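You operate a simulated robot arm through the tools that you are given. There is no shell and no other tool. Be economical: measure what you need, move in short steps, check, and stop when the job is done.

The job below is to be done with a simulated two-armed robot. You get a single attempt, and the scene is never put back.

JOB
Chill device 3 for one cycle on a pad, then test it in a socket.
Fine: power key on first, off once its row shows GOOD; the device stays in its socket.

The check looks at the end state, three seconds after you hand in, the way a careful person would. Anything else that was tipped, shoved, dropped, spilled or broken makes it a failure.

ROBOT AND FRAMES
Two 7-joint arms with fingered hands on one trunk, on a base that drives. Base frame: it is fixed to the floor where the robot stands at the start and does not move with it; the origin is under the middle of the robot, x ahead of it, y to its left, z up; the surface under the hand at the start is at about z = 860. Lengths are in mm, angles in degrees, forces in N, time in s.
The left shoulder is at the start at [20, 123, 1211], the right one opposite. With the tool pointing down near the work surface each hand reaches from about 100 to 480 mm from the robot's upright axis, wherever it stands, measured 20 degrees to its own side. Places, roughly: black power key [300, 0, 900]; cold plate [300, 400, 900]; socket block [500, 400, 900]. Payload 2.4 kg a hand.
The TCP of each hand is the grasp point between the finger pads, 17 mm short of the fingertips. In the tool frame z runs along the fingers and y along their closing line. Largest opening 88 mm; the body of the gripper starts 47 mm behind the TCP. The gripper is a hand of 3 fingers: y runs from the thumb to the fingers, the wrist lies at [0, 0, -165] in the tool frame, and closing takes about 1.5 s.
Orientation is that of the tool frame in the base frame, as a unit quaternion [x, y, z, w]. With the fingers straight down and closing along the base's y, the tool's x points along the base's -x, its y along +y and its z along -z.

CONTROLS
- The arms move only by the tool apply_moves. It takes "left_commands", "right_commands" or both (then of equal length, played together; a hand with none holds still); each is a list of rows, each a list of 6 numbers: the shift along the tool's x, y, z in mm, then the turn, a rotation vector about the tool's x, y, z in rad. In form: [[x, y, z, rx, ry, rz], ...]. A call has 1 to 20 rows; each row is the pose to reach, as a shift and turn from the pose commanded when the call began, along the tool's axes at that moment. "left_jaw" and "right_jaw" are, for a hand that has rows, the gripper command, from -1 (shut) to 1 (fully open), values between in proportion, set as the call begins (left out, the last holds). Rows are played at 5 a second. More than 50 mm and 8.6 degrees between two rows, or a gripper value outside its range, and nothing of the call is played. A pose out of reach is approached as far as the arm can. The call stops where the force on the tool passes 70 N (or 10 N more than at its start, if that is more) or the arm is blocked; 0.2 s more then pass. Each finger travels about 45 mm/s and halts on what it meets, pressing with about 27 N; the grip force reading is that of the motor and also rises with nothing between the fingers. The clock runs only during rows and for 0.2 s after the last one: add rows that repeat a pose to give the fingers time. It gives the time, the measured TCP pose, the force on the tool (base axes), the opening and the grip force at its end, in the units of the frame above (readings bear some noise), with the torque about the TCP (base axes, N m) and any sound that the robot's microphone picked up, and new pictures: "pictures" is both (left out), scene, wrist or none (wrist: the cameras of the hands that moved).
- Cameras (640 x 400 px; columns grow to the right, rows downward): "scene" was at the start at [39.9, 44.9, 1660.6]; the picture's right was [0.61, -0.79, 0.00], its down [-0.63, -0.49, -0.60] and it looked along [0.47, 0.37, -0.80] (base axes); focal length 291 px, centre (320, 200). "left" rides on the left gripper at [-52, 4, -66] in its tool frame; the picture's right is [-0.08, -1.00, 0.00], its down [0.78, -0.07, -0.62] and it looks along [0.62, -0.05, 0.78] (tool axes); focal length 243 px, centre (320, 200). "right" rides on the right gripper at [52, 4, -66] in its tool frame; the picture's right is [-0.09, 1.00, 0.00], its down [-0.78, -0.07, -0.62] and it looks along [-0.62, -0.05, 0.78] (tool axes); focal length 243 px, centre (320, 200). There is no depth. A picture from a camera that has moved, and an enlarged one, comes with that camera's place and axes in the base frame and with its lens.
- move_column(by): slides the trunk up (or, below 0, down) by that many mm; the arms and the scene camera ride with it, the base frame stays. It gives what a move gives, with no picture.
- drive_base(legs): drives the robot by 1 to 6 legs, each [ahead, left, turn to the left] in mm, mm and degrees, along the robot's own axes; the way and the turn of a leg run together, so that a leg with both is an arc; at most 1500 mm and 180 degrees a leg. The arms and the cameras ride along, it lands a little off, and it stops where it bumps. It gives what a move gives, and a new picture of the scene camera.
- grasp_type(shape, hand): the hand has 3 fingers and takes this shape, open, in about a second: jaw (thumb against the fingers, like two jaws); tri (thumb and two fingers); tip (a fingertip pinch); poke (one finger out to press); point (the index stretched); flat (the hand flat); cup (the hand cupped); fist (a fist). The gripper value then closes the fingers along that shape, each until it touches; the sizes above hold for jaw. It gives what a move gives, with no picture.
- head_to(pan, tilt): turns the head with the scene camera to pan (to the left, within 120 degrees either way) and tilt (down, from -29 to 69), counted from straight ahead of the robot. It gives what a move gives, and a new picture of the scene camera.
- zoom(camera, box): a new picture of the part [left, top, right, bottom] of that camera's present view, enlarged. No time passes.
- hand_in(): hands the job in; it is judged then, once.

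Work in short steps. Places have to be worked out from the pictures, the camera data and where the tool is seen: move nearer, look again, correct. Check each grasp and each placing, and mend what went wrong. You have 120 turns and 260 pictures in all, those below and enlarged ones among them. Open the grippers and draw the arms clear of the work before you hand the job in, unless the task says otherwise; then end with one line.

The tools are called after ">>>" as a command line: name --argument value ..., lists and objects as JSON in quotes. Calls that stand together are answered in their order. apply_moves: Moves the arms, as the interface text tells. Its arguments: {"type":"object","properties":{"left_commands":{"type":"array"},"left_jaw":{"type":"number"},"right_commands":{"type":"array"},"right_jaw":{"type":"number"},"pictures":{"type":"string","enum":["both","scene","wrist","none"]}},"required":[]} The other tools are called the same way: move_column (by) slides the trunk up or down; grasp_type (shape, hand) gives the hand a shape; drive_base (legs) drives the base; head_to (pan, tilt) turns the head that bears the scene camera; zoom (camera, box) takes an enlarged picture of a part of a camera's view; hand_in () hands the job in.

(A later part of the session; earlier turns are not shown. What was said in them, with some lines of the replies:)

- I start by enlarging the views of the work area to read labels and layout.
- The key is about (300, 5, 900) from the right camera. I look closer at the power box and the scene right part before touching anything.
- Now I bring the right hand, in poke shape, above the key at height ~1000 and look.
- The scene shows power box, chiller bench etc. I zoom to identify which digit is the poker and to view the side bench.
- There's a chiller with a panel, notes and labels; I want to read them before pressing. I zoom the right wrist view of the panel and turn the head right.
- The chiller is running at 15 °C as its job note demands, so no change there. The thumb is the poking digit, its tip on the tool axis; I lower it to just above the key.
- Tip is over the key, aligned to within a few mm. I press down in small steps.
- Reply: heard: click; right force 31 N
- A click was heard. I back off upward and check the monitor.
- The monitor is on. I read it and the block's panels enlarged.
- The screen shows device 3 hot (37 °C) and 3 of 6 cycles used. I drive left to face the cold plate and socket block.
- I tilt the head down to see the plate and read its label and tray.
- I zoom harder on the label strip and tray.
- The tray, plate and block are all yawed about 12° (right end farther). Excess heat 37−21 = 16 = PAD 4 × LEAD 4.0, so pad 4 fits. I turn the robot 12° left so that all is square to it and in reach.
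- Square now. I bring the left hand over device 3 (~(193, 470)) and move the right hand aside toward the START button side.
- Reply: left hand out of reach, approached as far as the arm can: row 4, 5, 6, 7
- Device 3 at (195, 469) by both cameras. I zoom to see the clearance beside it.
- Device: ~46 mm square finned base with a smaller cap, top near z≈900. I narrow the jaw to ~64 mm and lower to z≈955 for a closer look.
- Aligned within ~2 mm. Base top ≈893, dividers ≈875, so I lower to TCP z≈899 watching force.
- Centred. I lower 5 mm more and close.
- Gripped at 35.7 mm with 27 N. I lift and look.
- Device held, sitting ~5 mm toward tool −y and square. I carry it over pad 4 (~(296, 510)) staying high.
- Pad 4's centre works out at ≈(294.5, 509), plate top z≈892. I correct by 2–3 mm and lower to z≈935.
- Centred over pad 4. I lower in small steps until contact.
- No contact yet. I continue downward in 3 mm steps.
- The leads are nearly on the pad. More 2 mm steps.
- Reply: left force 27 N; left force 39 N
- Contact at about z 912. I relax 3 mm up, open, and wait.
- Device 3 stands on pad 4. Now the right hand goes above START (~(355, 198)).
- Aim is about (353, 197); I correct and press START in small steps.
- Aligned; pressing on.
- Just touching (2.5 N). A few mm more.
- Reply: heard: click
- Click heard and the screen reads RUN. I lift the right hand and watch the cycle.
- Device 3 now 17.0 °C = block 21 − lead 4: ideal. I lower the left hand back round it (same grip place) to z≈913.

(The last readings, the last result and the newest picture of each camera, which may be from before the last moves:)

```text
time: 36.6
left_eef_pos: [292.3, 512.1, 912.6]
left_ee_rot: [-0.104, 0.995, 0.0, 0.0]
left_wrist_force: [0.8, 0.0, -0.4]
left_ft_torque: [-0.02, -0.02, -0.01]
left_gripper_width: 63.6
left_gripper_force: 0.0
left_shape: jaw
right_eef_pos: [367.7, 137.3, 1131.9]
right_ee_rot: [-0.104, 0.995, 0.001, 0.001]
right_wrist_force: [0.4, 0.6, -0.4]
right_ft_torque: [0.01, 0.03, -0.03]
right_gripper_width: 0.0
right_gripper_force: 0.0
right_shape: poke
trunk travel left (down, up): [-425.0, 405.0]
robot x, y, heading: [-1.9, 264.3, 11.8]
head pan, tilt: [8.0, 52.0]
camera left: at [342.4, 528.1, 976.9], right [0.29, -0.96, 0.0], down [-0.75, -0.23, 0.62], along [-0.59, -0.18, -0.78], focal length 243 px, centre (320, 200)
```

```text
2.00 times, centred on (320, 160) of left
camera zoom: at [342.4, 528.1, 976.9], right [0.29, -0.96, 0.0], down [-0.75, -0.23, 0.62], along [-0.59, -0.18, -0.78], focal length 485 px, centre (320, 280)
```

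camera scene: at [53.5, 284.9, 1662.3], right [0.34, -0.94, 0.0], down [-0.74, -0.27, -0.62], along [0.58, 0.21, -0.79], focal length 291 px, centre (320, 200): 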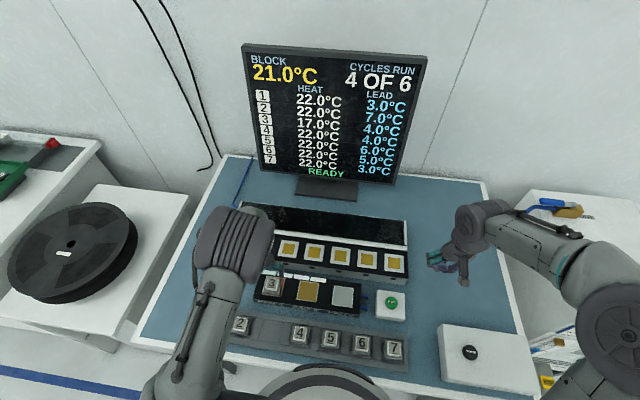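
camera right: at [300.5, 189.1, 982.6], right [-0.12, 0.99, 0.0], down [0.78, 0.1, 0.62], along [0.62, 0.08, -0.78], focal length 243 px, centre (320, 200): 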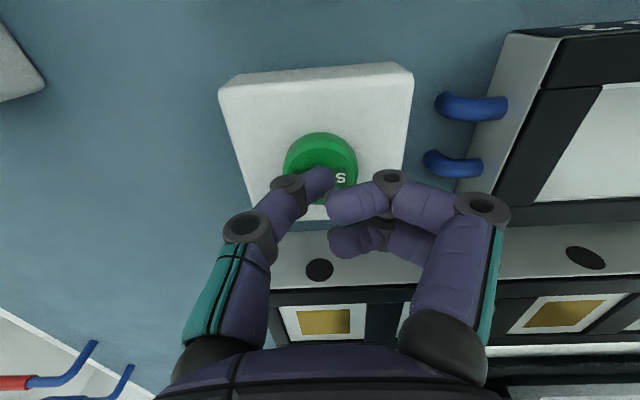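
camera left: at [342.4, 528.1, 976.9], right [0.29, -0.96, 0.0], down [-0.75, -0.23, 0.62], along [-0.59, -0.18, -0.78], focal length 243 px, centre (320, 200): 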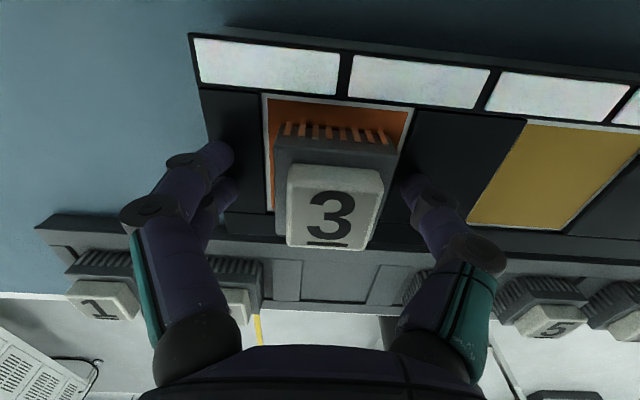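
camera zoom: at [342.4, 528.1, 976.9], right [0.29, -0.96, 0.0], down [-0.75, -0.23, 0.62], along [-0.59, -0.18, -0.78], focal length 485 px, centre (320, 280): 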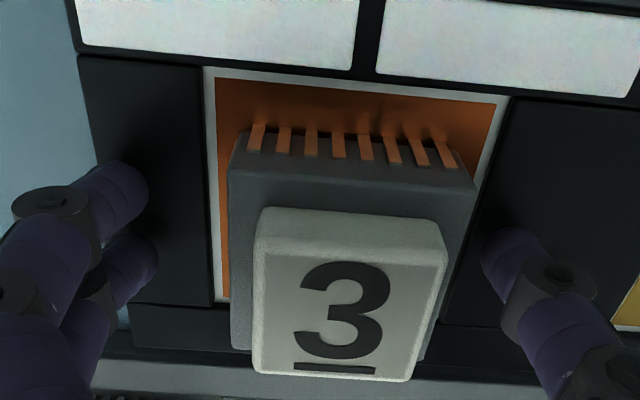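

In place; closing.

>>> apply_moves --left_commands '[[0, 0, 0, 0, 0, 0], [0, 0, 0, 0, 0, 0], [0, 0, 0, 0, 0, 0], [0, 0, 0, 0, 0, 0], [0, 0, 0, 0, 0, 0], [0, 0, 0, 0, 0, 0], [0, 0, 0, 0, 0, 0]]' --left_jaw -1 --pictures "none"

>>> apply_moves --left_commands '[[0, 0, -10, 0, 0, 0], [0, 0, -40, 0, 0, 0], [0, 0, -80, 0, 0, 0], [0, 0, -110, 0, 0, 0]]' --pictures "both"

>>> zoom --camera "left" --box '[200, 60, 440, 260]'

>>> zoom --camera "scene" --box '[235, 190, 435, 330]'

```text
time: 38.2
left_eef_pos: [293.4, 511.9, 911.7]
left_ee_rot: [-0.105, 0.994, 0.0, 0.0]
left_wrist_force: [-0.3, -0.4, -0.6]
left_ft_torque: [-0.01, 0.03, -0.01]
left_gripper_width: 35.6
left_gripper_force: 26.9
left_shape: jaw
right_eef_pos: [368.0, 136.3, 1131.4]
right_ee_rot: [-0.105, 0.995, 0.0, 0.0]
right_wrist_force: [0.5, -0.3, 0.0]
right_ft_torque: [0.02, 0.0, -0.03]
right_gripper_width: 0.0
right_gripper_force: 0.0
right_shape: poke
trunk travel left (down, up): [-425.0, 405.0]
robot x, y, heading: [-0.5, 261.7, 12.1]
head pan, tilt: [8.0, 52.0]
```

```text
time: 39.2
left_eef_pos: [292.0, 510.5, 1020.9]
left_ee_rot: [-0.105, 0.995, 0.0, 0.001]
left_wrist_force: [-0.9, 0.3, -1.0]
left_ft_torque: [0.01, 0.0, 0.0]
left_gripper_width: 35.6
left_gripper_force: 26.7
left_shape: jaw
right_eef_pos: [366.1, 137.0, 1131.9]
right_ee_rot: [-0.105, 0.995, 0.0, 0.001]
right_wrist_force: [-0.3, 0.0, 0.2]
right_ft_torque: [0.03, -0.02, -0.02]
right_gripper_width: 0.0
right_gripper_force: 0.1
right_shape: poke
trunk travel left (down, up): [-425.0, 405.0]
robot x, y, heading: [-0.7, 257.0, 11.8]
head pan, tilt: [8.0, 52.0]
camera scene: at [52.9, 284.5, 1662.3], right [0.34, -0.94, 0.0], down [-0.74, -0.27, -0.62], along [0.58, 0.21, -0.79], focal length 291 px, centre (320, 200)
camera left: at [342.4, 527.3, 1086.7], right [0.29, -0.96, 0.0], down [-0.75, -0.23, 0.62], along [-0.59, -0.18, -0.78], focal length 243 px, centre (320, 200)
```

scene: 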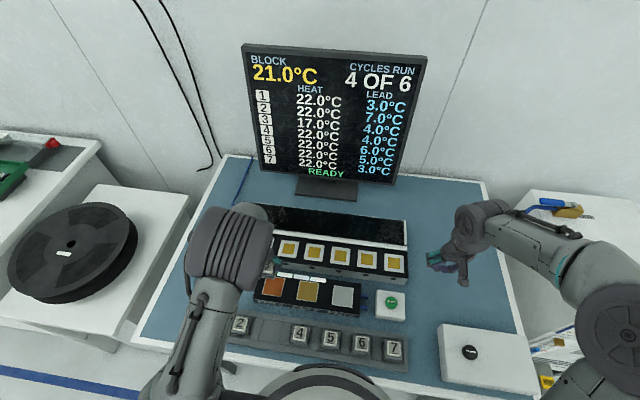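
left: 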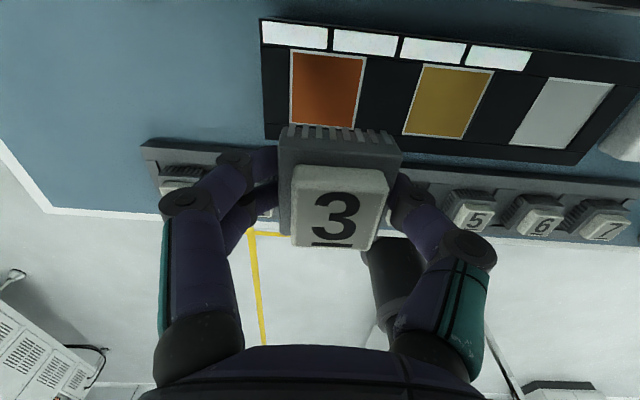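

```text
2.00 times, centred on (320, 160) of left
camera zoom: at [342.4, 527.3, 1086.7], right [0.29, -0.96, 0.0], down [-0.75, -0.23, 0.62], along [-0.59, -0.18, -0.78], focal length 485 px, centre (320, 280)
```

zoom: 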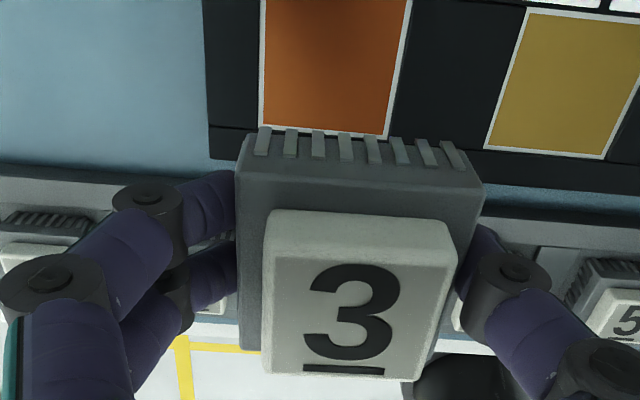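

```text
2.86 times, centred on (335, 260) of scene
camera zoom: at [52.9, 284.5, 1662.3], right [0.34, -0.94, 0.0], down [-0.74, -0.27, -0.62], along [0.58, 0.21, -0.79], focal length 830 px, centre (277, 29)
```

zoom: 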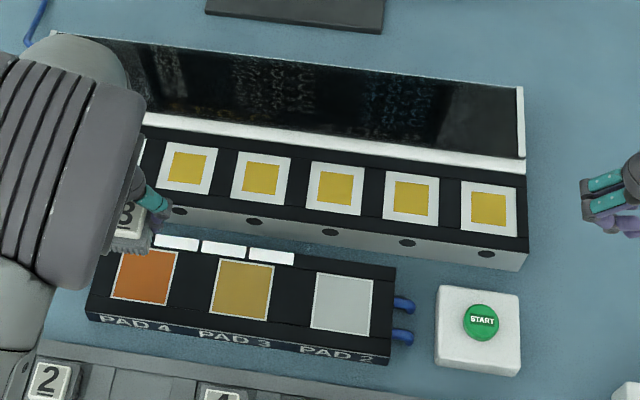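

Device held with the same offset. The block has a black panel/lid behind the sockets; I check its height from the right wrist camera before going there.

>>> zoom --camera "right" --box '[300, 0, 640, 220]'

>>> head_to --pan 5 --tilt 35

```text
1.82 times, centred on (470, 110) of right
camera zoom: at [313.2, 129.9, 1197.9], right [-0.12, 0.99, 0.0], down [0.78, 0.1, 0.62], along [0.62, 0.08, -0.78], focal length 441 px, centre (47, 364)
```

zoom: 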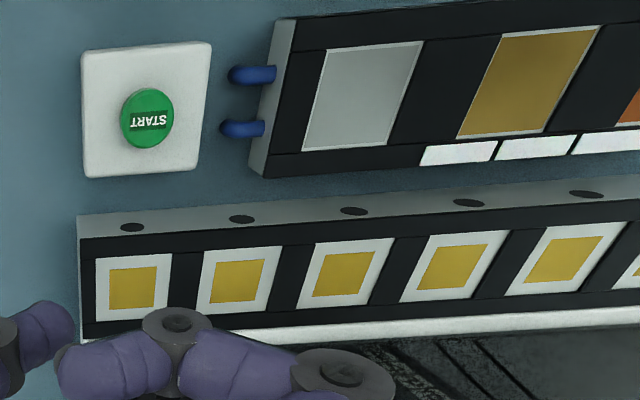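

```text
time: 40.0
left_eef_pos: [294.2, 511.7, 1021.1]
left_ee_rot: [-0.105, 0.995, 0.0, 0.0]
left_wrist_force: [-0.4, 0.0, 0.1]
left_ft_torque: [-0.01, 0.02, 0.02]
left_gripper_width: 35.7
left_gripper_force: 27.1
left_shape: jaw
right_eef_pos: [367.3, 136.9, 1131.5]
right_ee_rot: [-0.105, 0.994, 0.0, 0.0]
right_wrist_force: [0.1, -0.1, 0.7]
right_ft_torque: [-0.01, 0.02, 0.01]
right_gripper_width: 0.1
right_gripper_force: 0.0
right_shape: poke
trunk travel left (down, up): [-425.0, 405.0]
robot x, y, heading: [2.3, 267.9, 12.0]
head pan, tilt: [5.0, 35.0]
camera scene: at [66.8, 284.7, 1686.6], right [0.29, -0.96, 0.0], down [-0.55, -0.17, -0.82], along [0.78, 0.24, -0.57], focal length 291 px, centre (320, 200)
```

scene: 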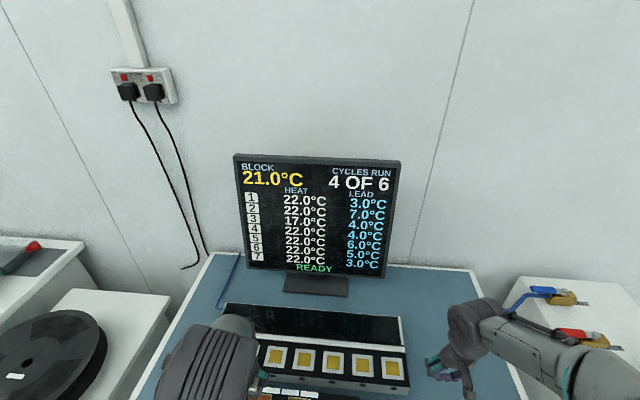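

The panel reflects the monitor, so it's likely flat. I move the right hand forward for a side look at it to verify its height.

>>> apply_moves --right_commands '[[-30, 0, 0, 0, 0, 0], [-60, 0, 0, 0, 0, 0], [-85, 0, 0, 0, 0, 0]]' --pictures "wrist"

>>> zoom --camera "scene" --box '[220, 280, 430, 400]'

```text
time: 40.8
left_eef_pos: [292.9, 511.4, 1020.7]
left_ee_rot: [-0.104, 0.995, 0.0, 0.0]
left_wrist_force: [-0.6, 0.6, -0.5]
left_ft_torque: [-0.04, 0.03, -0.01]
left_gripper_width: 35.5
left_gripper_force: 27.0
left_shape: jaw
right_eef_pos: [451.1, 156.5, 1130.8]
right_ee_rot: [-0.105, 0.994, 0.0, 0.0]
right_wrist_force: [-0.3, -0.3, 0.2]
right_ft_torque: [-0.01, -0.03, -0.01]
right_gripper_width: 0.1
right_gripper_force: 0.0
right_shape: poke
trunk travel left (down, up): [-425.0, 405.0]
robot x, y, heading: [-1.9, 264.4, 11.7]
head pan, tilt: [5.0, 35.0]
camera right: at [397.3, 149.3, 1197.9], right [-0.13, 0.99, 0.0], down [0.78, 0.1, 0.62], along [0.62, 0.08, -0.78], focal length 243 px, centre (320, 200)
```

right: 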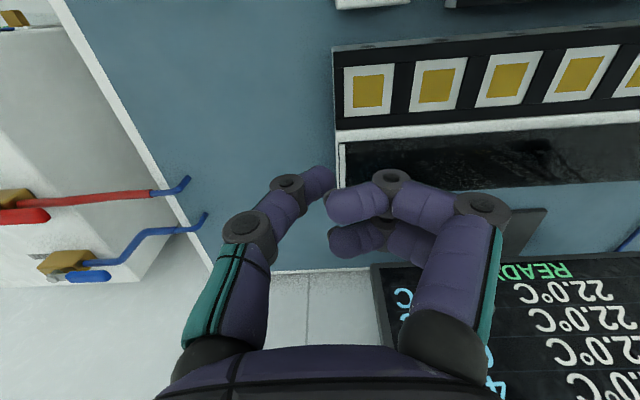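

```text
3.05 times, centred on (325, 340) of scene
camera zoom: at [67.6, 285.0, 1686.7], right [0.29, -0.96, 0.0], down [-0.55, -0.17, -0.82], along [0.78, 0.24, -0.57], focal length 886 px, centre (305, -227)
```

zoom: 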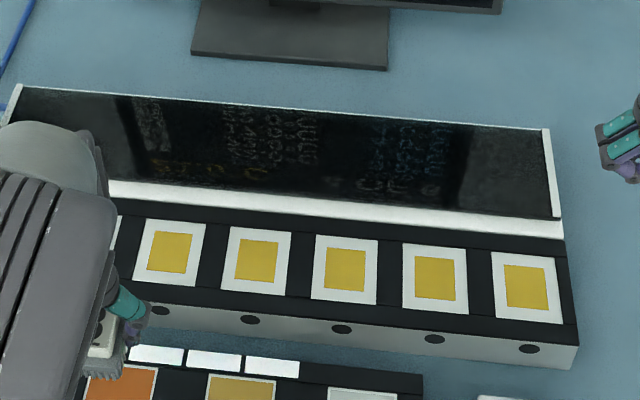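

The panel is low (z≲950), sockets at z≈909, socket 4 ≈(421, 436). I carry the device over socket 4 and draw the right hand back.

>>> apply_moves --left_commands '[[-37, -32, 0, 0, 0, 0], [-74, -64, 0, 0, 0, 0], [-110, -95, 0, 0, 0, 0], [-110, -95, 0, 0, 0, 0]]' --right_commands '[[40, -20, 0, 0, 0, 0], [85, -40, 0, 0, 0, 0], [85, -60, 0, 0, 0, 0], [85, -60, 0, 0, 0, 0]]' --pictures "wrist"

>>> zoom --camera "left" --box '[200, 40, 440, 240]'

>>> head_to --pan 2 --tilt 48

```text
time: 41.8
left_eef_pos: [416.4, 441.4, 1023.5]
left_ee_rot: [-0.105, 0.994, -0.001, -0.001]
left_wrist_force: [0.5, 0.4, -0.3]
left_ft_torque: [-0.02, -0.01, 0.05]
left_gripper_width: 35.5
left_gripper_force: 26.8
left_shape: jaw
right_eef_pos: [377.1, 78.3, 1130.7]
right_ee_rot: [-0.104, 0.995, 0.0, 0.0]
right_wrist_force: [0.0, 0.8, -0.3]
right_ft_torque: [-0.01, -0.01, -0.04]
right_gripper_width: 0.1
right_gripper_force: 0.0
right_shape: poke
trunk travel left (down, up): [-425.0, 405.0]
robot x, y, heading: [1.5, 261.6, 11.9]
head pan, tilt: [5.0, 35.0]
camera right: at [324.1, 71.5, 1196.8], right [-0.12, 0.99, 0.0], down [0.78, 0.1, 0.62], along [0.62, 0.08, -0.78], focal length 243 px, centre (320, 200)
camera left: at [467.5, 457.8, 1088.3], right [0.29, -0.96, 0.0], down [-0.75, -0.23, 0.62], along [-0.6, -0.18, -0.78], focal length 243 px, centre (320, 200)
```

right: 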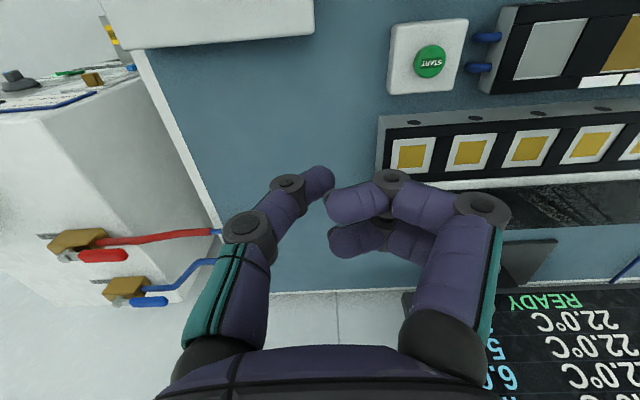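
left: 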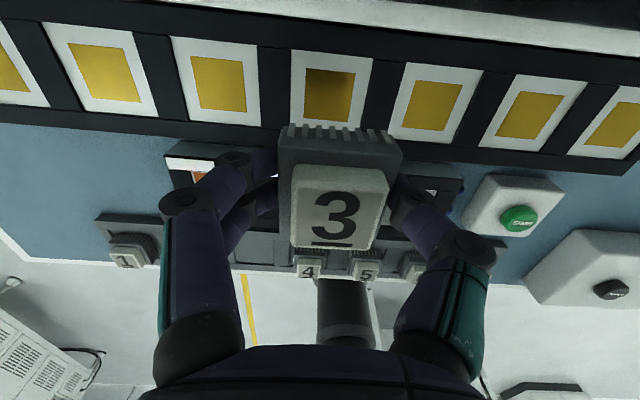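

```text
2.00 times, centred on (320, 140) of left
camera zoom: at [467.5, 457.8, 1088.3], right [0.29, -0.96, 0.0], down [-0.75, -0.23, 0.62], along [-0.6, -0.18, -0.78], focal length 485 px, centre (320, 320)
```

zoom: 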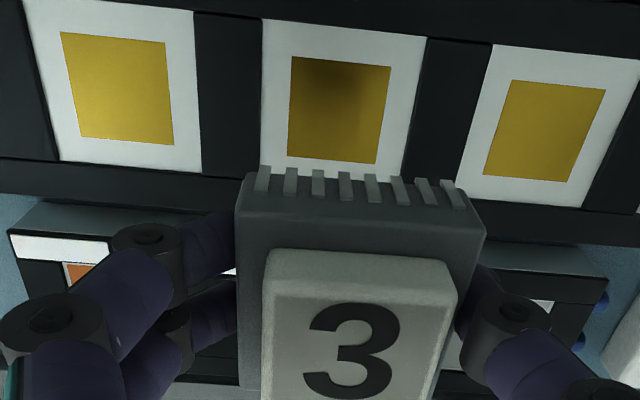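

```text
time: 42.6
left_eef_pos: [418.1, 441.6, 1023.7]
left_ee_rot: [-0.105, 0.994, 0.001, 0.0]
left_wrist_force: [-0.1, -0.1, -0.5]
left_ft_torque: [0.03, -0.02, 0.01]
left_gripper_width: 35.5
left_gripper_force: 27.5
left_shape: jaw
right_eef_pos: [379.3, 78.4, 1130.6]
right_ee_rot: [-0.105, 0.995, 0.0, 0.0]
right_wrist_force: [0.0, 0.7, -0.1]
right_ft_torque: [0.02, -0.04, -0.02]
right_gripper_width: 0.0
right_gripper_force: 0.0
right_shape: poke
trunk travel left (down, up): [-425.0, 405.0]
robot x, y, heading: [2.5, 263.4, 12.0]
head pan, tilt: [2.0, 48.0]
camera scene: at [59.1, 278.0, 1667.7], right [0.24, -0.97, 0.0], down [-0.72, -0.18, -0.67], along [0.65, 0.16, -0.74], focal length 291 px, centre (320, 200)
```

scene: 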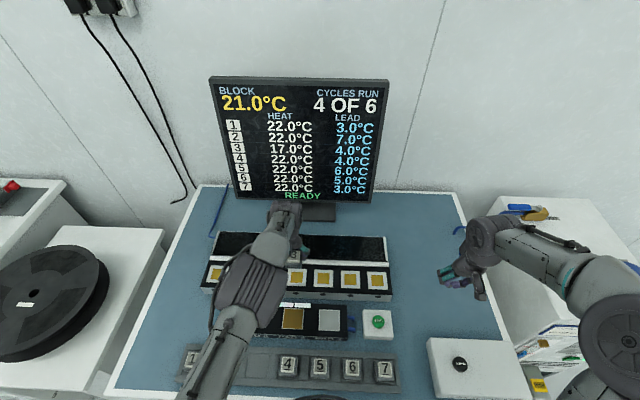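

Socket 4 by the wrist camera ≈(422, 438.5). I correct 3.5 mm forward and lower to z≈950.

>>> apply_moves --left_commands '[[-3.5, 0.7, 25, 0, 0, 0], [-3.5, 0.7, 50, 0, 0, 0], [-3.5, 0.7, 71, 0, 0, 0], [-3.5, 0.7, 71, 0, 0, 0]]' --pictures "wrist"

>>> zoom --camera "left" --box '[200, 60, 440, 260]'

>>> zoom --camera "scene" --box '[220, 190, 400, 320]'

```text
time: 43.6
left_eef_pos: [423.1, 443.5, 950.3]
left_ee_rot: [-0.104, 0.995, 0.001, 0.0]
left_wrist_force: [-1.4, -0.1, -0.1]
left_ft_torque: [0.02, 0.01, -0.02]
left_gripper_width: 35.3
left_gripper_force: 27.4
left_shape: jaw
right_eef_pos: [377.7, 78.8, 1129.3]
right_ee_rot: [-0.105, 0.995, 0.0, 0.0]
right_wrist_force: [0.0, 0.1, -0.8]
right_ft_torque: [-0.01, -0.03, 0.03]
right_gripper_width: 0.1
right_gripper_force: 0.0
right_shape: poke
trunk travel left (down, up): [-425.0, 405.0]
robot x, y, heading: [-0.3, 263.6, 11.9]
head pan, tilt: [2.0, 48.0]
camera left: at [472.8, 460.0, 1016.2], right [0.29, -0.96, 0.0], down [-0.75, -0.23, 0.62], along [-0.59, -0.18, -0.78], focal length 243 px, centre (320, 200)
```

left: 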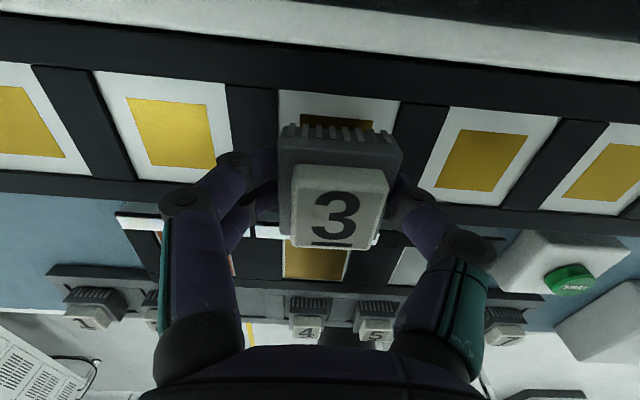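

```text
2.00 times, centred on (320, 160) of left
camera zoom: at [472.8, 460.0, 1016.2], right [0.29, -0.96, 0.0], down [-0.75, -0.23, 0.62], along [-0.59, -0.18, -0.78], focal length 485 px, centre (320, 280)
```

zoom: 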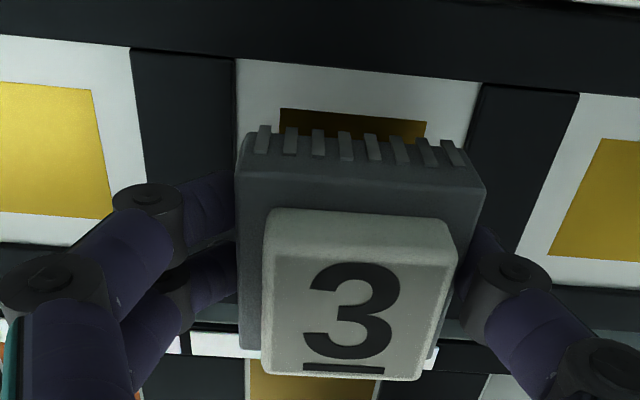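

```text
3.08 times, centred on (310, 255) of scene
camera zoom: at [59.1, 277.9, 1667.7], right [0.24, -0.97, 0.0], down [-0.72, -0.18, -0.67], along [0.65, 0.16, -0.74], focal length 894 px, centre (351, 31)
```

zoom: 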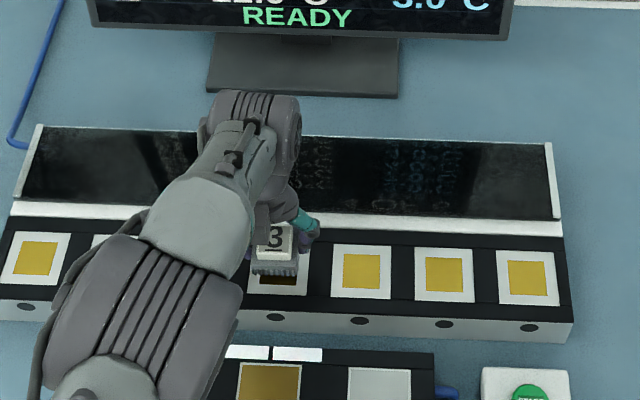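

Socket centre ≈(422, 438.5), device at ≈(424, 438.6); I shift 1.5 mm back and go down to z≈934, then in small steps.

>>> apply_moves --left_commands '[[1.5, 0, 8, 0, 0, 0], [1.5, 0, 15, 0, 0, 0]]' --pictures "none"

>>> apply_moves --left_commands '[[0, 0, 2, 0, 0, 0]]' --pictures "none"

>>> apply_moves --left_commands '[[0, 0, 2, 0, 0, 0]]' --pictures "wrist"

>>> zoom --camera "left" --box '[200, 60, 440, 260]'

```text
time: 44.2
left_eef_pos: [420.9, 443.7, 936.5]
left_ee_rot: [-0.103, 0.995, -0.001, 0.001]
left_wrist_force: [0.9, -0.3, -1.2]
left_ft_torque: [-0.02, 0.01, -0.02]
left_gripper_width: 35.9
left_gripper_force: 26.9
left_shape: jaw
right_eef_pos: [379.2, 79.6, 1129.4]
right_ee_rot: [-0.105, 0.994, 0.0, 0.0]
right_wrist_force: [0.3, 0.4, -0.1]
right_ft_torque: [0.02, 0.01, 0.01]
right_gripper_width: 0.0
right_gripper_force: 0.0
right_shape: poke
trunk travel left (down, up): [-425.0, 405.0]
robot x, y, heading: [0.2, 262.5, 12.0]
head pan, tilt: [2.0, 48.0]
```

```text
time: 44.6
left_eef_pos: [419.9, 444.5, 934.4]
left_ee_rot: [-0.104, 0.995, 0.0, 0.001]
left_wrist_force: [0.2, -0.3, -1.3]
left_ft_torque: [0.0, -0.02, -0.02]
left_gripper_width: 35.7
left_gripper_force: 27.1
left_shape: jaw
right_eef_pos: [379.2, 78.4, 1130.8]
right_ee_rot: [-0.104, 0.995, 0.0, 0.0]
right_wrist_force: [0.0, -0.6, -0.2]
right_ft_torque: [0.01, 0.0, 0.0]
right_gripper_width: 0.0
right_gripper_force: 0.1
right_shape: poke
trunk travel left (down, up): [-425.0, 405.0]
robot x, y, heading: [1.2, 265.9, 11.9]
head pan, tilt: [2.0, 48.0]
```

```text
time: 45.0
left_eef_pos: [420.0, 444.1, 932.1]
left_ee_rot: [-0.104, 0.995, 0.0, 0.0]
left_wrist_force: [-0.7, 0.2, 0.1]
left_ft_torque: [0.0, 0.0, -0.01]
left_gripper_width: 35.6
left_gripper_force: 27.0
left_shape: jaw
right_eef_pos: [379.5, 79.5, 1129.5]
right_ee_rot: [-0.104, 0.995, 0.001, 0.0]
right_wrist_force: [0.4, -0.3, 0.6]
right_ft_torque: [0.01, -0.01, 0.0]
right_gripper_width: 0.0
right_gripper_force: 0.0
right_shape: poke
trunk travel left (down, up): [-425.0, 405.0]
robot x, y, heading: [1.4, 262.8, 11.8]
head pan, tilt: [2.0, 48.0]
camera left: at [471.0, 460.4, 998.2], right [0.29, -0.96, 0.0], down [-0.75, -0.23, 0.62], along [-0.59, -0.18, -0.78], focal length 243 px, centre (320, 200)
```

left: 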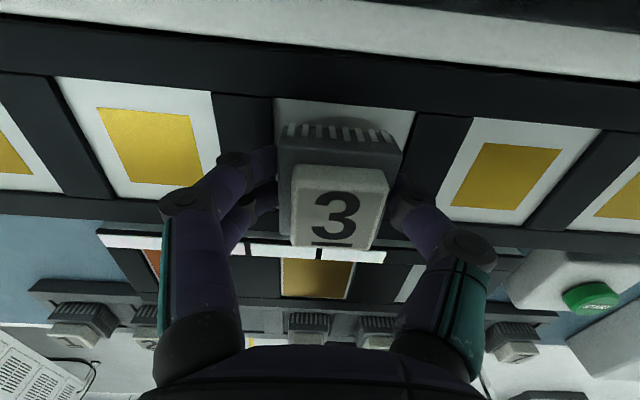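

```text
2.00 times, centred on (320, 160) of left
camera zoom: at [471.0, 460.4, 998.2], right [0.29, -0.96, 0.0], down [-0.75, -0.23, 0.62], along [-0.59, -0.18, -0.78], focal length 485 px, centre (320, 280)
```

zoom: 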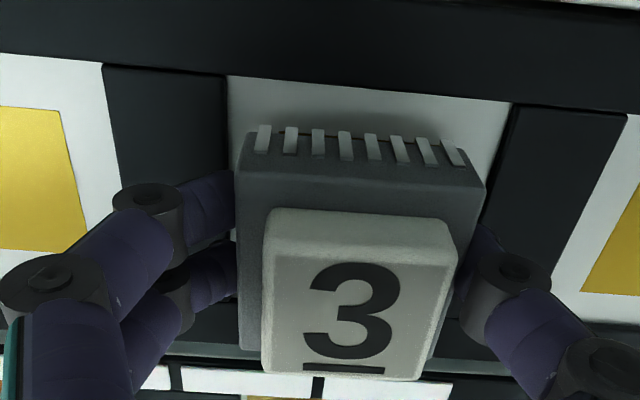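

Well centred (within ~1 mm). Continuing down.

>>> apply_moves --left_commands '[[0, 0, 2, 0, 0, 0]]' --pictures "none"

>>> apply_moves --left_commands '[[0, 0, 1.5, 0, 0, 0]]' --pictures "none"

>>> apply_moves --left_commands '[[0, 0, 1.5, 0, 0, 0]]' --pictures "none"

```text
time: 45.4
left_eef_pos: [421.2, 442.6, 931.3]
left_ee_rot: [-0.105, 0.994, -0.001, -0.001]
left_wrist_force: [-0.4, -0.3, -0.8]
left_ft_torque: [0.0, -0.01, 0.01]
left_gripper_width: 35.5
left_gripper_force: 27.0
left_shape: jaw
right_eef_pos: [379.8, 77.5, 1131.5]
right_ee_rot: [-0.105, 0.995, 0.0, 0.0]
right_wrist_force: [0.8, 0.2, 0.4]
right_ft_torque: [0.0, -0.02, -0.04]
right_gripper_width: 0.0
right_gripper_force: 0.1
right_shape: poke
trunk travel left (down, up): [-425.0, 405.0]
robot x, y, heading: [-3.4, 261.8, 11.9]
head pan, tilt: [2.0, 48.0]
```

```text
time: 45.8
left_eef_pos: [422.2, 444.7, 928.0]
left_ee_rot: [-0.105, 0.994, 0.001, 0.0]
left_wrist_force: [0.1, 0.0, -0.8]
left_ft_torque: [-0.02, -0.01, 0.02]
left_gripper_width: 35.6
left_gripper_force: 26.6
left_shape: jaw
right_eef_pos: [378.8, 78.2, 1130.3]
right_ee_rot: [-0.104, 0.995, 0.0, 0.0]
right_wrist_force: [-0.1, -0.5, -0.3]
right_ft_torque: [-0.03, 0.01, 0.02]
right_gripper_width: 0.1
right_gripper_force: 0.0
right_shape: poke
trunk travel left (down, up): [-425.0, 405.0]
robot x, y, heading: [1.1, 266.0, 11.9]
head pan, tilt: [2.0, 48.0]
```

```text
time: 46.2
left_eef_pos: [421.6, 442.8, 927.8]
left_ee_rot: [-0.105, 0.995, 0.0, 0.0]
left_wrist_force: [0.0, 0.5, -1.3]
left_ft_torque: [-0.05, 0.04, 0.0]
left_gripper_width: 35.6
left_gripper_force: 27.3
left_shape: jaw
right_eef_pos: [378.5, 78.5, 1130.7]
right_ee_rot: [-0.104, 0.995, 0.0, 0.0]
right_wrist_force: [-0.1, 0.8, 0.2]
right_ft_torque: [0.0, 0.02, 0.03]
right_gripper_width: 0.0
right_gripper_force: 0.1
right_shape: poke
trunk travel left (down, up): [-425.0, 405.0]
robot x, y, heading: [0.1, 265.0, 11.7]
head pan, tilt: [2.0, 48.0]
```

Still free at ~927. More steps.

>>> apply_moves --left_commands '[[0, 0, 1.5, 0, 0, 0]]' --pictures "none"

>>> apply_moves --left_commands '[[0, 0, 1.5, 0, 0, 0]]' --pictures "wrist"

>>> zoom --camera "left" --box '[200, 60, 440, 260]'

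```text
time: 46.6
left_eef_pos: [420.1, 442.7, 927.5]
left_ee_rot: [-0.104, 0.995, 0.001, 0.0]
left_wrist_force: [-0.2, 1.0, 6.6]
left_ft_torque: [-0.06, -0.03, -0.03]
left_gripper_width: 35.2
left_gripper_force: 27.3
left_shape: jaw
right_eef_pos: [378.2, 78.4, 1130.1]
right_ee_rot: [-0.105, 0.995, -0.001, 0.0]
right_wrist_force: [-0.4, -0.2, -0.8]
right_ft_torque: [0.0, -0.01, -0.02]
right_gripper_width: 0.0
right_gripper_force: 0.0
right_shape: poke
trunk travel left (down, up): [-425.0, 405.0]
robot x, y, heading: [3.6, 264.8, 11.7]
head pan, tilt: [2.0, 48.0]
```

```text
time: 47.0
left_eef_pos: [420.7, 443.5, 927.0]
left_ee_rot: [-0.105, 0.995, 0.0, 0.002]
left_wrist_force: [-0.4, 1.3, 16.6]
left_ft_torque: [-0.06, -0.02, 0.02]
left_gripper_width: 35.1
left_gripper_force: 27.0
left_shape: jaw
right_eef_pos: [377.3, 78.3, 1130.8]
right_ee_rot: [-0.104, 0.995, -0.001, 0.0]
right_wrist_force: [-0.2, 0.1, -0.3]
right_ft_torque: [0.03, -0.03, -0.02]
right_gripper_width: 0.0
right_gripper_force: 0.1
right_shape: poke
trunk travel left (down, up): [-425.0, 405.0]
robot x, y, heading: [1.2, 263.4, 11.9]
head pan, tilt: [2.0, 48.0]
camera left: at [470.7, 459.6, 991.2], right [0.29, -0.96, 0.0], down [-0.75, -0.23, 0.62], along [-0.59, -0.18, -0.79], focal length 243 px, centre (320, 200)
```

left: 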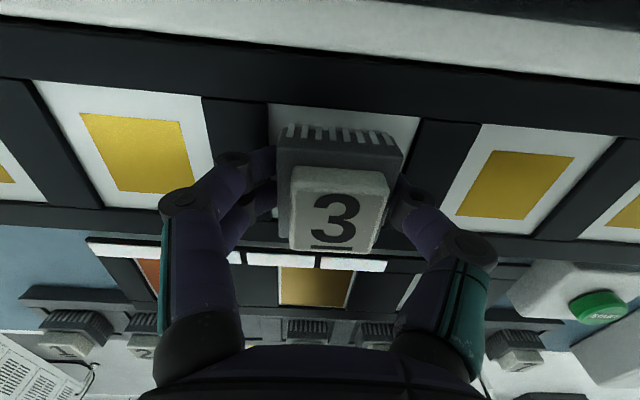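

```text
2.00 times, centred on (320, 160) of left
camera zoom: at [470.7, 459.6, 991.2], right [0.29, -0.96, 0.0], down [-0.75, -0.23, 0.62], along [-0.59, -0.18, -0.79], focal length 485 px, centre (320, 280)
```

zoom: 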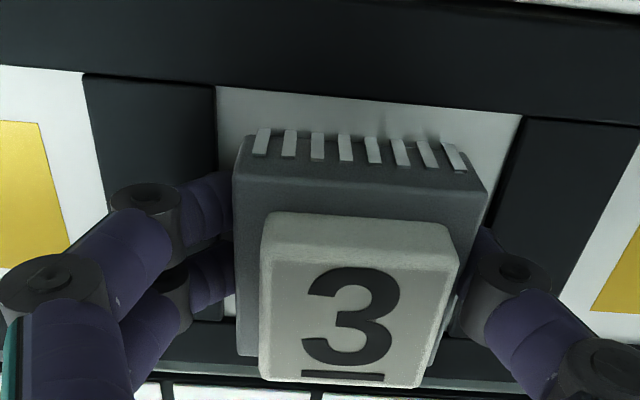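

Seated on the socket. I ease the load, open and rise.

>>> apply_moves --left_commands '[[0, 0, -2, 0, 0, 0]]' --pictures "none"

>>> apply_moves --left_commands '[[0, 0, 0, 0, 0, 0], [0, 0, 0, 0, 0, 0], [0, 0, 0, 0, 0, 0], [0, 0, 0, 0, 0, 0]]' --left_jaw 0.45 --pictures "none"

>>> apply_moves --left_commands '[[0, 0, -10, 0, 0, 0], [0, 0, -40, 0, 0, 0], [0, 0, -85, 0, 0, 0]]' --pictures "both"

>>> zoom --camera "left" --box '[200, 20, 440, 220]'

>>> zoom --camera "scene" --box '[200, 70, 400, 210]'

```text
time: 47.4
left_eef_pos: [420.0, 443.3, 926.3]
left_ee_rot: [-0.104, 0.995, 0.001, -0.001]
left_wrist_force: [1.3, 1.5, 8.4]
left_ft_torque: [-0.05, -0.05, 0.01]
left_gripper_width: 35.4
left_gripper_force: 26.8
left_shape: jaw
right_eef_pos: [379.1, 79.1, 1131.3]
right_ee_rot: [-0.104, 0.995, 0.0, -0.001]
right_wrist_force: [0.2, -0.2, -0.1]
right_ft_torque: [-0.02, 0.0, 0.03]
right_gripper_width: 0.0
right_gripper_force: 0.1
right_shape: poke
trunk travel left (down, up): [-425.0, 405.0]
robot x, y, heading: [0.5, 262.8, 12.1]
head pan, tilt: [2.0, 48.0]
```

```text
time: 48.4
left_eef_pos: [420.4, 443.2, 926.7]
left_ee_rot: [-0.104, 0.995, -0.001, -0.001]
left_wrist_force: [-0.1, 0.7, 0.0]
left_ft_torque: [-0.01, 0.03, 0.0]
left_gripper_width: 63.6
left_gripper_force: 0.0
left_shape: jaw
right_eef_pos: [378.0, 79.3, 1128.6]
right_ee_rot: [-0.104, 0.995, 0.001, 0.0]
right_wrist_force: [-0.2, -0.6, -0.2]
right_ft_torque: [0.02, 0.0, -0.02]
right_gripper_width: 0.0
right_gripper_force: 0.1
right_shape: poke
trunk travel left (down, up): [-425.0, 405.0]
robot x, y, heading: [-1.4, 261.8, 12.0]
head pan, tilt: [2.0, 48.0]
```

```text
time: 49.2
left_eef_pos: [419.8, 443.2, 1012.3]
left_ee_rot: [-0.103, 0.995, 0.0, 0.0]
left_wrist_force: [0.5, 0.2, -0.6]
left_ft_torque: [0.01, -0.02, 0.02]
left_gripper_width: 63.8
left_gripper_force: 0.0
left_shape: jaw
right_eef_pos: [377.4, 78.5, 1130.3]
right_ee_rot: [-0.105, 0.995, 0.0, -0.001]
right_wrist_force: [0.9, 0.3, 0.0]
right_ft_torque: [-0.01, 0.0, 0.03]
right_gripper_width: 0.0
right_gripper_force: 0.1
right_shape: poke
trunk travel left (down, up): [-425.0, 405.0]
robot x, y, heading: [3.5, 267.9, 12.2]
head pan, tilt: [2.0, 48.0]
camera scene: at [58.8, 277.8, 1667.7], right [0.24, -0.97, 0.0], down [-0.72, -0.18, -0.67], along [0.65, 0.16, -0.74], focal length 291 px, centre (320, 200)
camera left: at [471.2, 459.8, 1076.5], right [0.29, -0.96, 0.0], down [-0.75, -0.23, 0.62], along [-0.6, -0.18, -0.78], focal length 243 px, centre (320, 200)
```

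scene: 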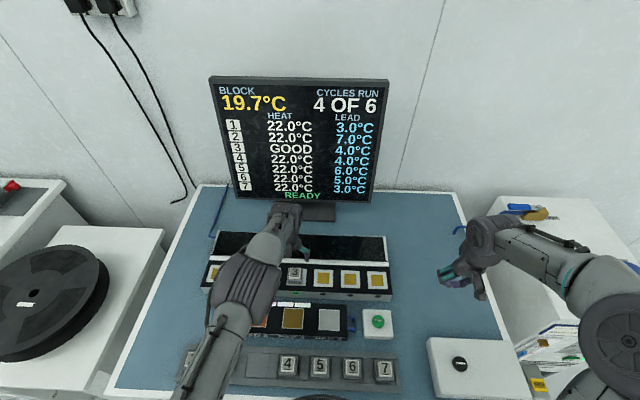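
left: 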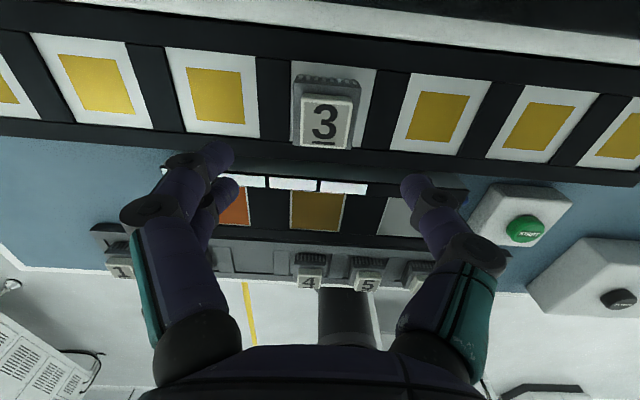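

```text
2.00 times, centred on (320, 120) of left
camera zoom: at [471.2, 459.8, 1076.5], right [0.29, -0.96, 0.0], down [-0.75, -0.23, 0.62], along [-0.6, -0.18, -0.78], focal length 485 px, centre (320, 360)
```

zoom: 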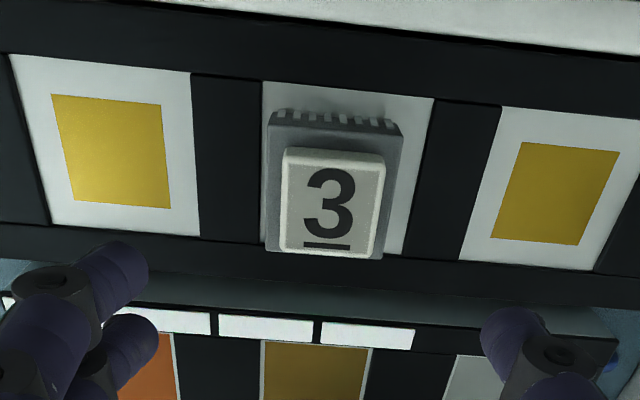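

```text
2.86 times, centred on (300, 140) of scene
camera zoom: at [58.8, 277.8, 1667.7], right [0.24, -0.97, 0.0], down [-0.72, -0.18, -0.67], along [0.65, 0.16, -0.74], focal length 830 px, centre (377, 371)
```

zoom: 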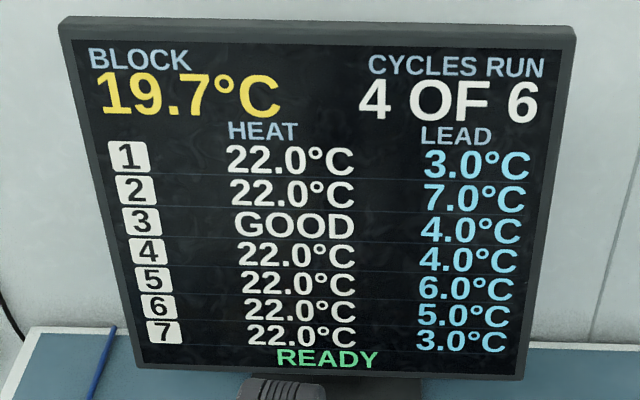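

Row 3 shows GOOD. Now the left hand retreats up and back, and the right hand goes over the power key (299, 3.5).

>>> apply_moves --left_commands '[[0, 0, -40, 0, 0, 0], [20, 0, -80, 0, 0, 0], [50, 0, -120, 0, 0, 0], [80, 0, -150, 0, 0, 0], [110, 0, -160, 0, 0, 0], [110, 0, -160, 0, 0, 0]]' --right_commands '[[23, -14, 0, 0, 0, 0], [46, -28, 0, 0, 0, 0], [70, -43, 30, 0, 0, 0], [93, -57, 70, 0, 0, 0], [93, -57, 115, 0, 0, 0], [93, -57, 160, 0, 0, 0]]' --pictures "both"

```text
time: 50.6
left_eef_pos: [313.3, 418.5, 1170.7]
left_ee_rot: [-0.103, 0.995, 0.001, -0.001]
left_wrist_force: [0.3, 0.1, 0.3]
left_ft_torque: [0.0, 0.01, -0.01]
left_gripper_width: 63.9
left_gripper_force: 0.1
left_shape: jaw
right_eef_pos: [301.0, 4.2, 969.4]
right_ee_rot: [-0.104, 0.995, 0.0, 0.0]
right_wrist_force: [0.4, 0.1, 0.2]
right_ft_torque: [0.0, -0.02, 0.03]
right_gripper_width: 0.0
right_gripper_force: 0.0
right_shape: poke
trunk travel left (down, up): [-425.0, 405.0]
robot x, y, heading: [1.5, 266.0, 12.0]
head pan, tilt: [2.0, 48.0]
camera scene: at [60.1, 278.0, 1667.6], right [0.24, -0.97, 0.0], down [-0.72, -0.18, -0.67], along [0.65, 0.16, -0.74], focal length 291 px, centre (320, 200)
camera right: at [246.4, -2.1, 1035.7], right [-0.12, 0.99, 0.0], down [0.78, 0.1, 0.62], along [0.62, 0.08, -0.78], focal length 243 px, centre (320, 200)
camera left: at [363.6, 434.0, 1236.4], right [0.29, -0.96, 0.0], down [-0.75, -0.23, 0.62], along [-0.6, -0.18, -0.78], focal length 243 px, centre (320, 200)
```

scene: 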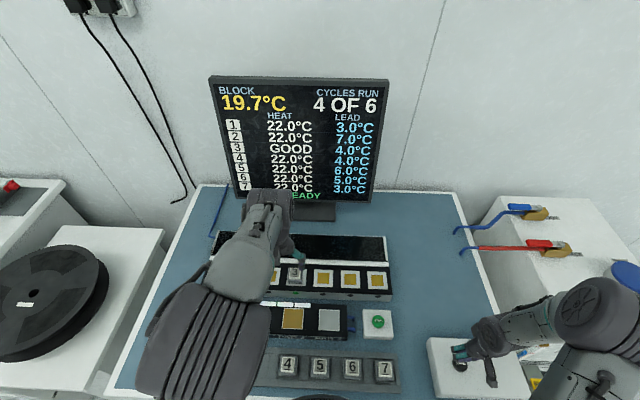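
right: 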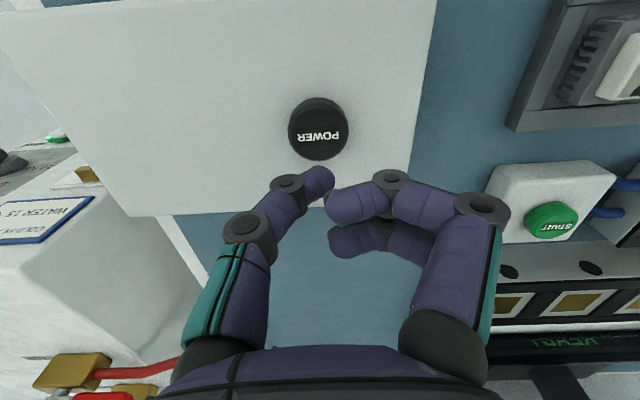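
left: 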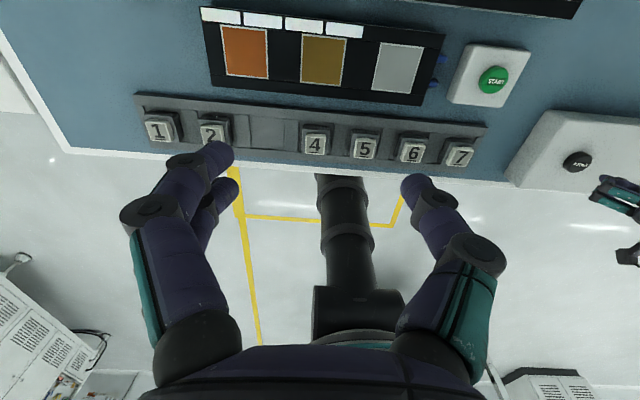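

Aligned over the key. Pressing.

>>> apply_moves --right_commands '[[1, 0, 18, 0, 0, 0], [1, 0, 34, 0, 0, 0], [1, 0, 41, 0, 0, 0], [1, 0, 45, 0, 0, 0], [1, 0, 48, 0, 0, 0]]' --pictures "scene"

```text
time: 51.8
left_eef_pos: [312.8, 417.5, 1172.0]
left_ee_rot: [-0.104, 0.995, 0.0, 0.0]
left_wrist_force: [0.5, 0.0, 0.7]
left_ft_torque: [0.01, -0.02, -0.01]
left_gripper_width: 63.7
left_gripper_force: 0.2
left_shape: jaw
right_eef_pos: [298.0, 4.2, 924.1]
right_ee_rot: [-0.105, 0.994, 0.0, 0.002]
right_wrist_force: [6.4, -12.0, 33.3]
right_ft_torque: [-0.08, -0.05, -0.03]
right_gripper_width: 0.0
right_gripper_force: 0.1
right_shape: poke
trunk travel left (down, up): [-425.0, 405.0]
robot x, y, heading: [1.7, 263.6, 11.9]
head pan, tilt: [2.0, 48.0]
heard: click
camera scene: at [58.1, 277.4, 1668.1], right [0.24, -0.97, 0.0], down [-0.72, -0.18, -0.67], along [0.65, 0.16, -0.74], focal length 291 px, centre (320, 200)
```

scene: 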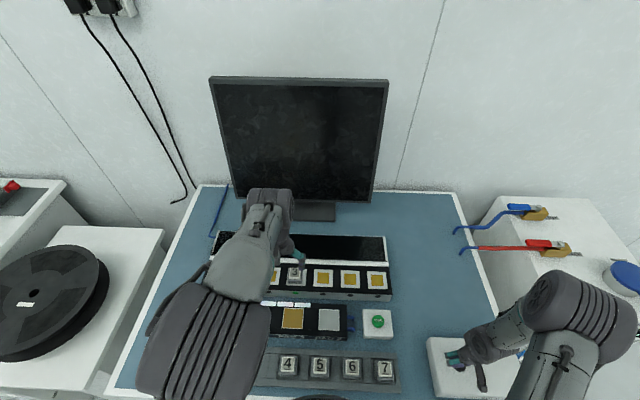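

The click came and the screen is dark. I lift the right hand, open both grippers, and draw the arms clear.

>>> apply_moves --right_commands '[[0, 0, -40, 0, 0, 0], [0, 0, -90, 0, 0, 0], [0, 0, -140, 0, 0, 0], [0, 0, -190, 0, 0, 0], [0, 0, -230, 0, 0, 0]]' --left_commands '[[0, 0, 0, 0, 0, 0], [30, 30, 0, 0, 0, 0], [60, 60, 0, 0, 0, 0], [60, 90, 0, 0, 0, 0], [60, 90, 0, 0, 0, 0]]' --left_jaw 1 --pictures "none"

>>> grasp_type --hand "right" --shape "jaw"

>>> head_to --pan -5 --tilt 52

>>> zoom --camera "scene" --box '[180, 150, 500, 350]'

```text
time: 53.0
left_eef_pos: [236.7, 493.1, 1172.8]
left_ee_rot: [-0.104, 0.995, 0.0, 0.001]
left_wrist_force: [0.7, -0.5, -0.3]
left_ft_torque: [0.0, 0.02, 0.0]
left_gripper_width: 87.7
left_gripper_force: 0.0
left_shape: jaw
right_eef_pos: [298.8, 3.3, 1151.4]
right_ee_rot: [-0.105, 0.995, 0.001, -0.001]
right_wrist_force: [-0.4, 0.8, 0.1]
right_ft_torque: [0.03, 0.03, 0.02]
right_gripper_width: 0.0
right_gripper_force: 0.0
right_shape: poke
trunk travel left (down, up): [-425.0, 405.0]
robot x, y, heading: [1.0, 268.0, 12.0]
head pan, tilt: [2.0, 48.0]
```

```text
time: 53.9
left_eef_pos: [236.5, 494.5, 1172.8]
left_ee_rot: [-0.105, 0.994, 0.0, 0.001]
left_wrist_force: [0.6, -0.2, -0.8]
left_ft_torque: [0.01, -0.02, 0.0]
left_gripper_width: 87.7
left_gripper_force: 0.1
left_shape: jaw
right_eef_pos: [298.3, 3.9, 1150.9]
right_ee_rot: [-0.104, 0.995, 0.001, 0.0]
right_wrist_force: [0.3, -0.2, -0.4]
right_ft_torque: [-0.01, 0.01, -0.02]
right_gripper_width: 87.8
right_gripper_force: 0.0
right_shape: jaw
trunk travel left (down, up): [-425.0, 405.0]
robot x, y, heading: [0.2, 262.2, 11.8]
head pan, tilt: [2.0, 48.0]
```

```text
time: 54.6
left_eef_pos: [237.9, 494.2, 1173.5]
left_ee_rot: [-0.104, 0.995, 0.0, 0.001]
left_wrist_force: [0.1, 0.0, 0.6]
left_ft_torque: [0.01, 0.02, 0.0]
left_gripper_width: 88.0
left_gripper_force: 0.1
left_shape: jaw
right_eef_pos: [299.2, 4.1, 1150.1]
right_ee_rot: [-0.105, 0.994, -0.001, 0.0]
right_wrist_force: [-0.1, -0.1, 1.2]
right_ft_torque: [0.02, 0.01, -0.02]
right_gripper_width: 88.0
right_gripper_force: 0.0
right_shape: jaw
trunk travel left (down, up): [-425.0, 405.0]
robot x, y, heading: [4.5, 261.9, 11.9]
head pan, tilt: [-5.0, 52.0]
camera scene: at [57.0, 268.1, 1662.3], right [0.12, -0.99, 0.0], down [-0.78, -0.1, -0.62], along [0.61, 0.07, -0.79], focal length 291 px, centre (320, 200)
```

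scene: 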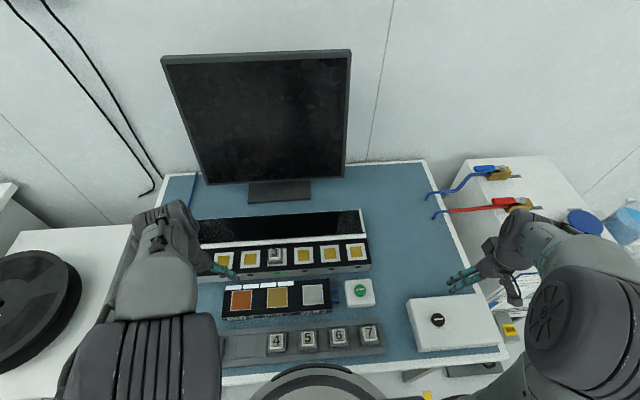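

```text
2.00 times, centred on (340, 250) of scene
camera zoom: at [57.0, 268.1, 1662.3], right [0.12, -0.99, 0.0], down [-0.78, -0.1, -0.62], along [0.61, 0.07, -0.79], focal length 581 px, centre (280, 100)
```

zoom: 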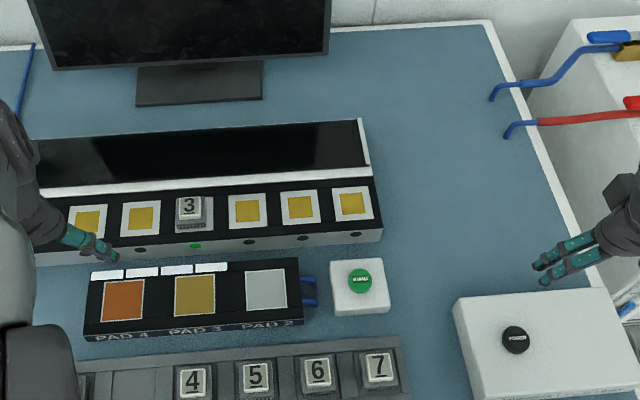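

Device 3 stands in its socket with the green lamp on, the screen is off, and everything else is undisturbed with both hands open and clear. I hand in.

>>> hand_in

```text
The job is handed in.
```

Device 3 was chilled for one cycle on pad 4 and tested GOOD in socket 4. It stays in that socket, and the power key, which I switched on at the start, is now off.
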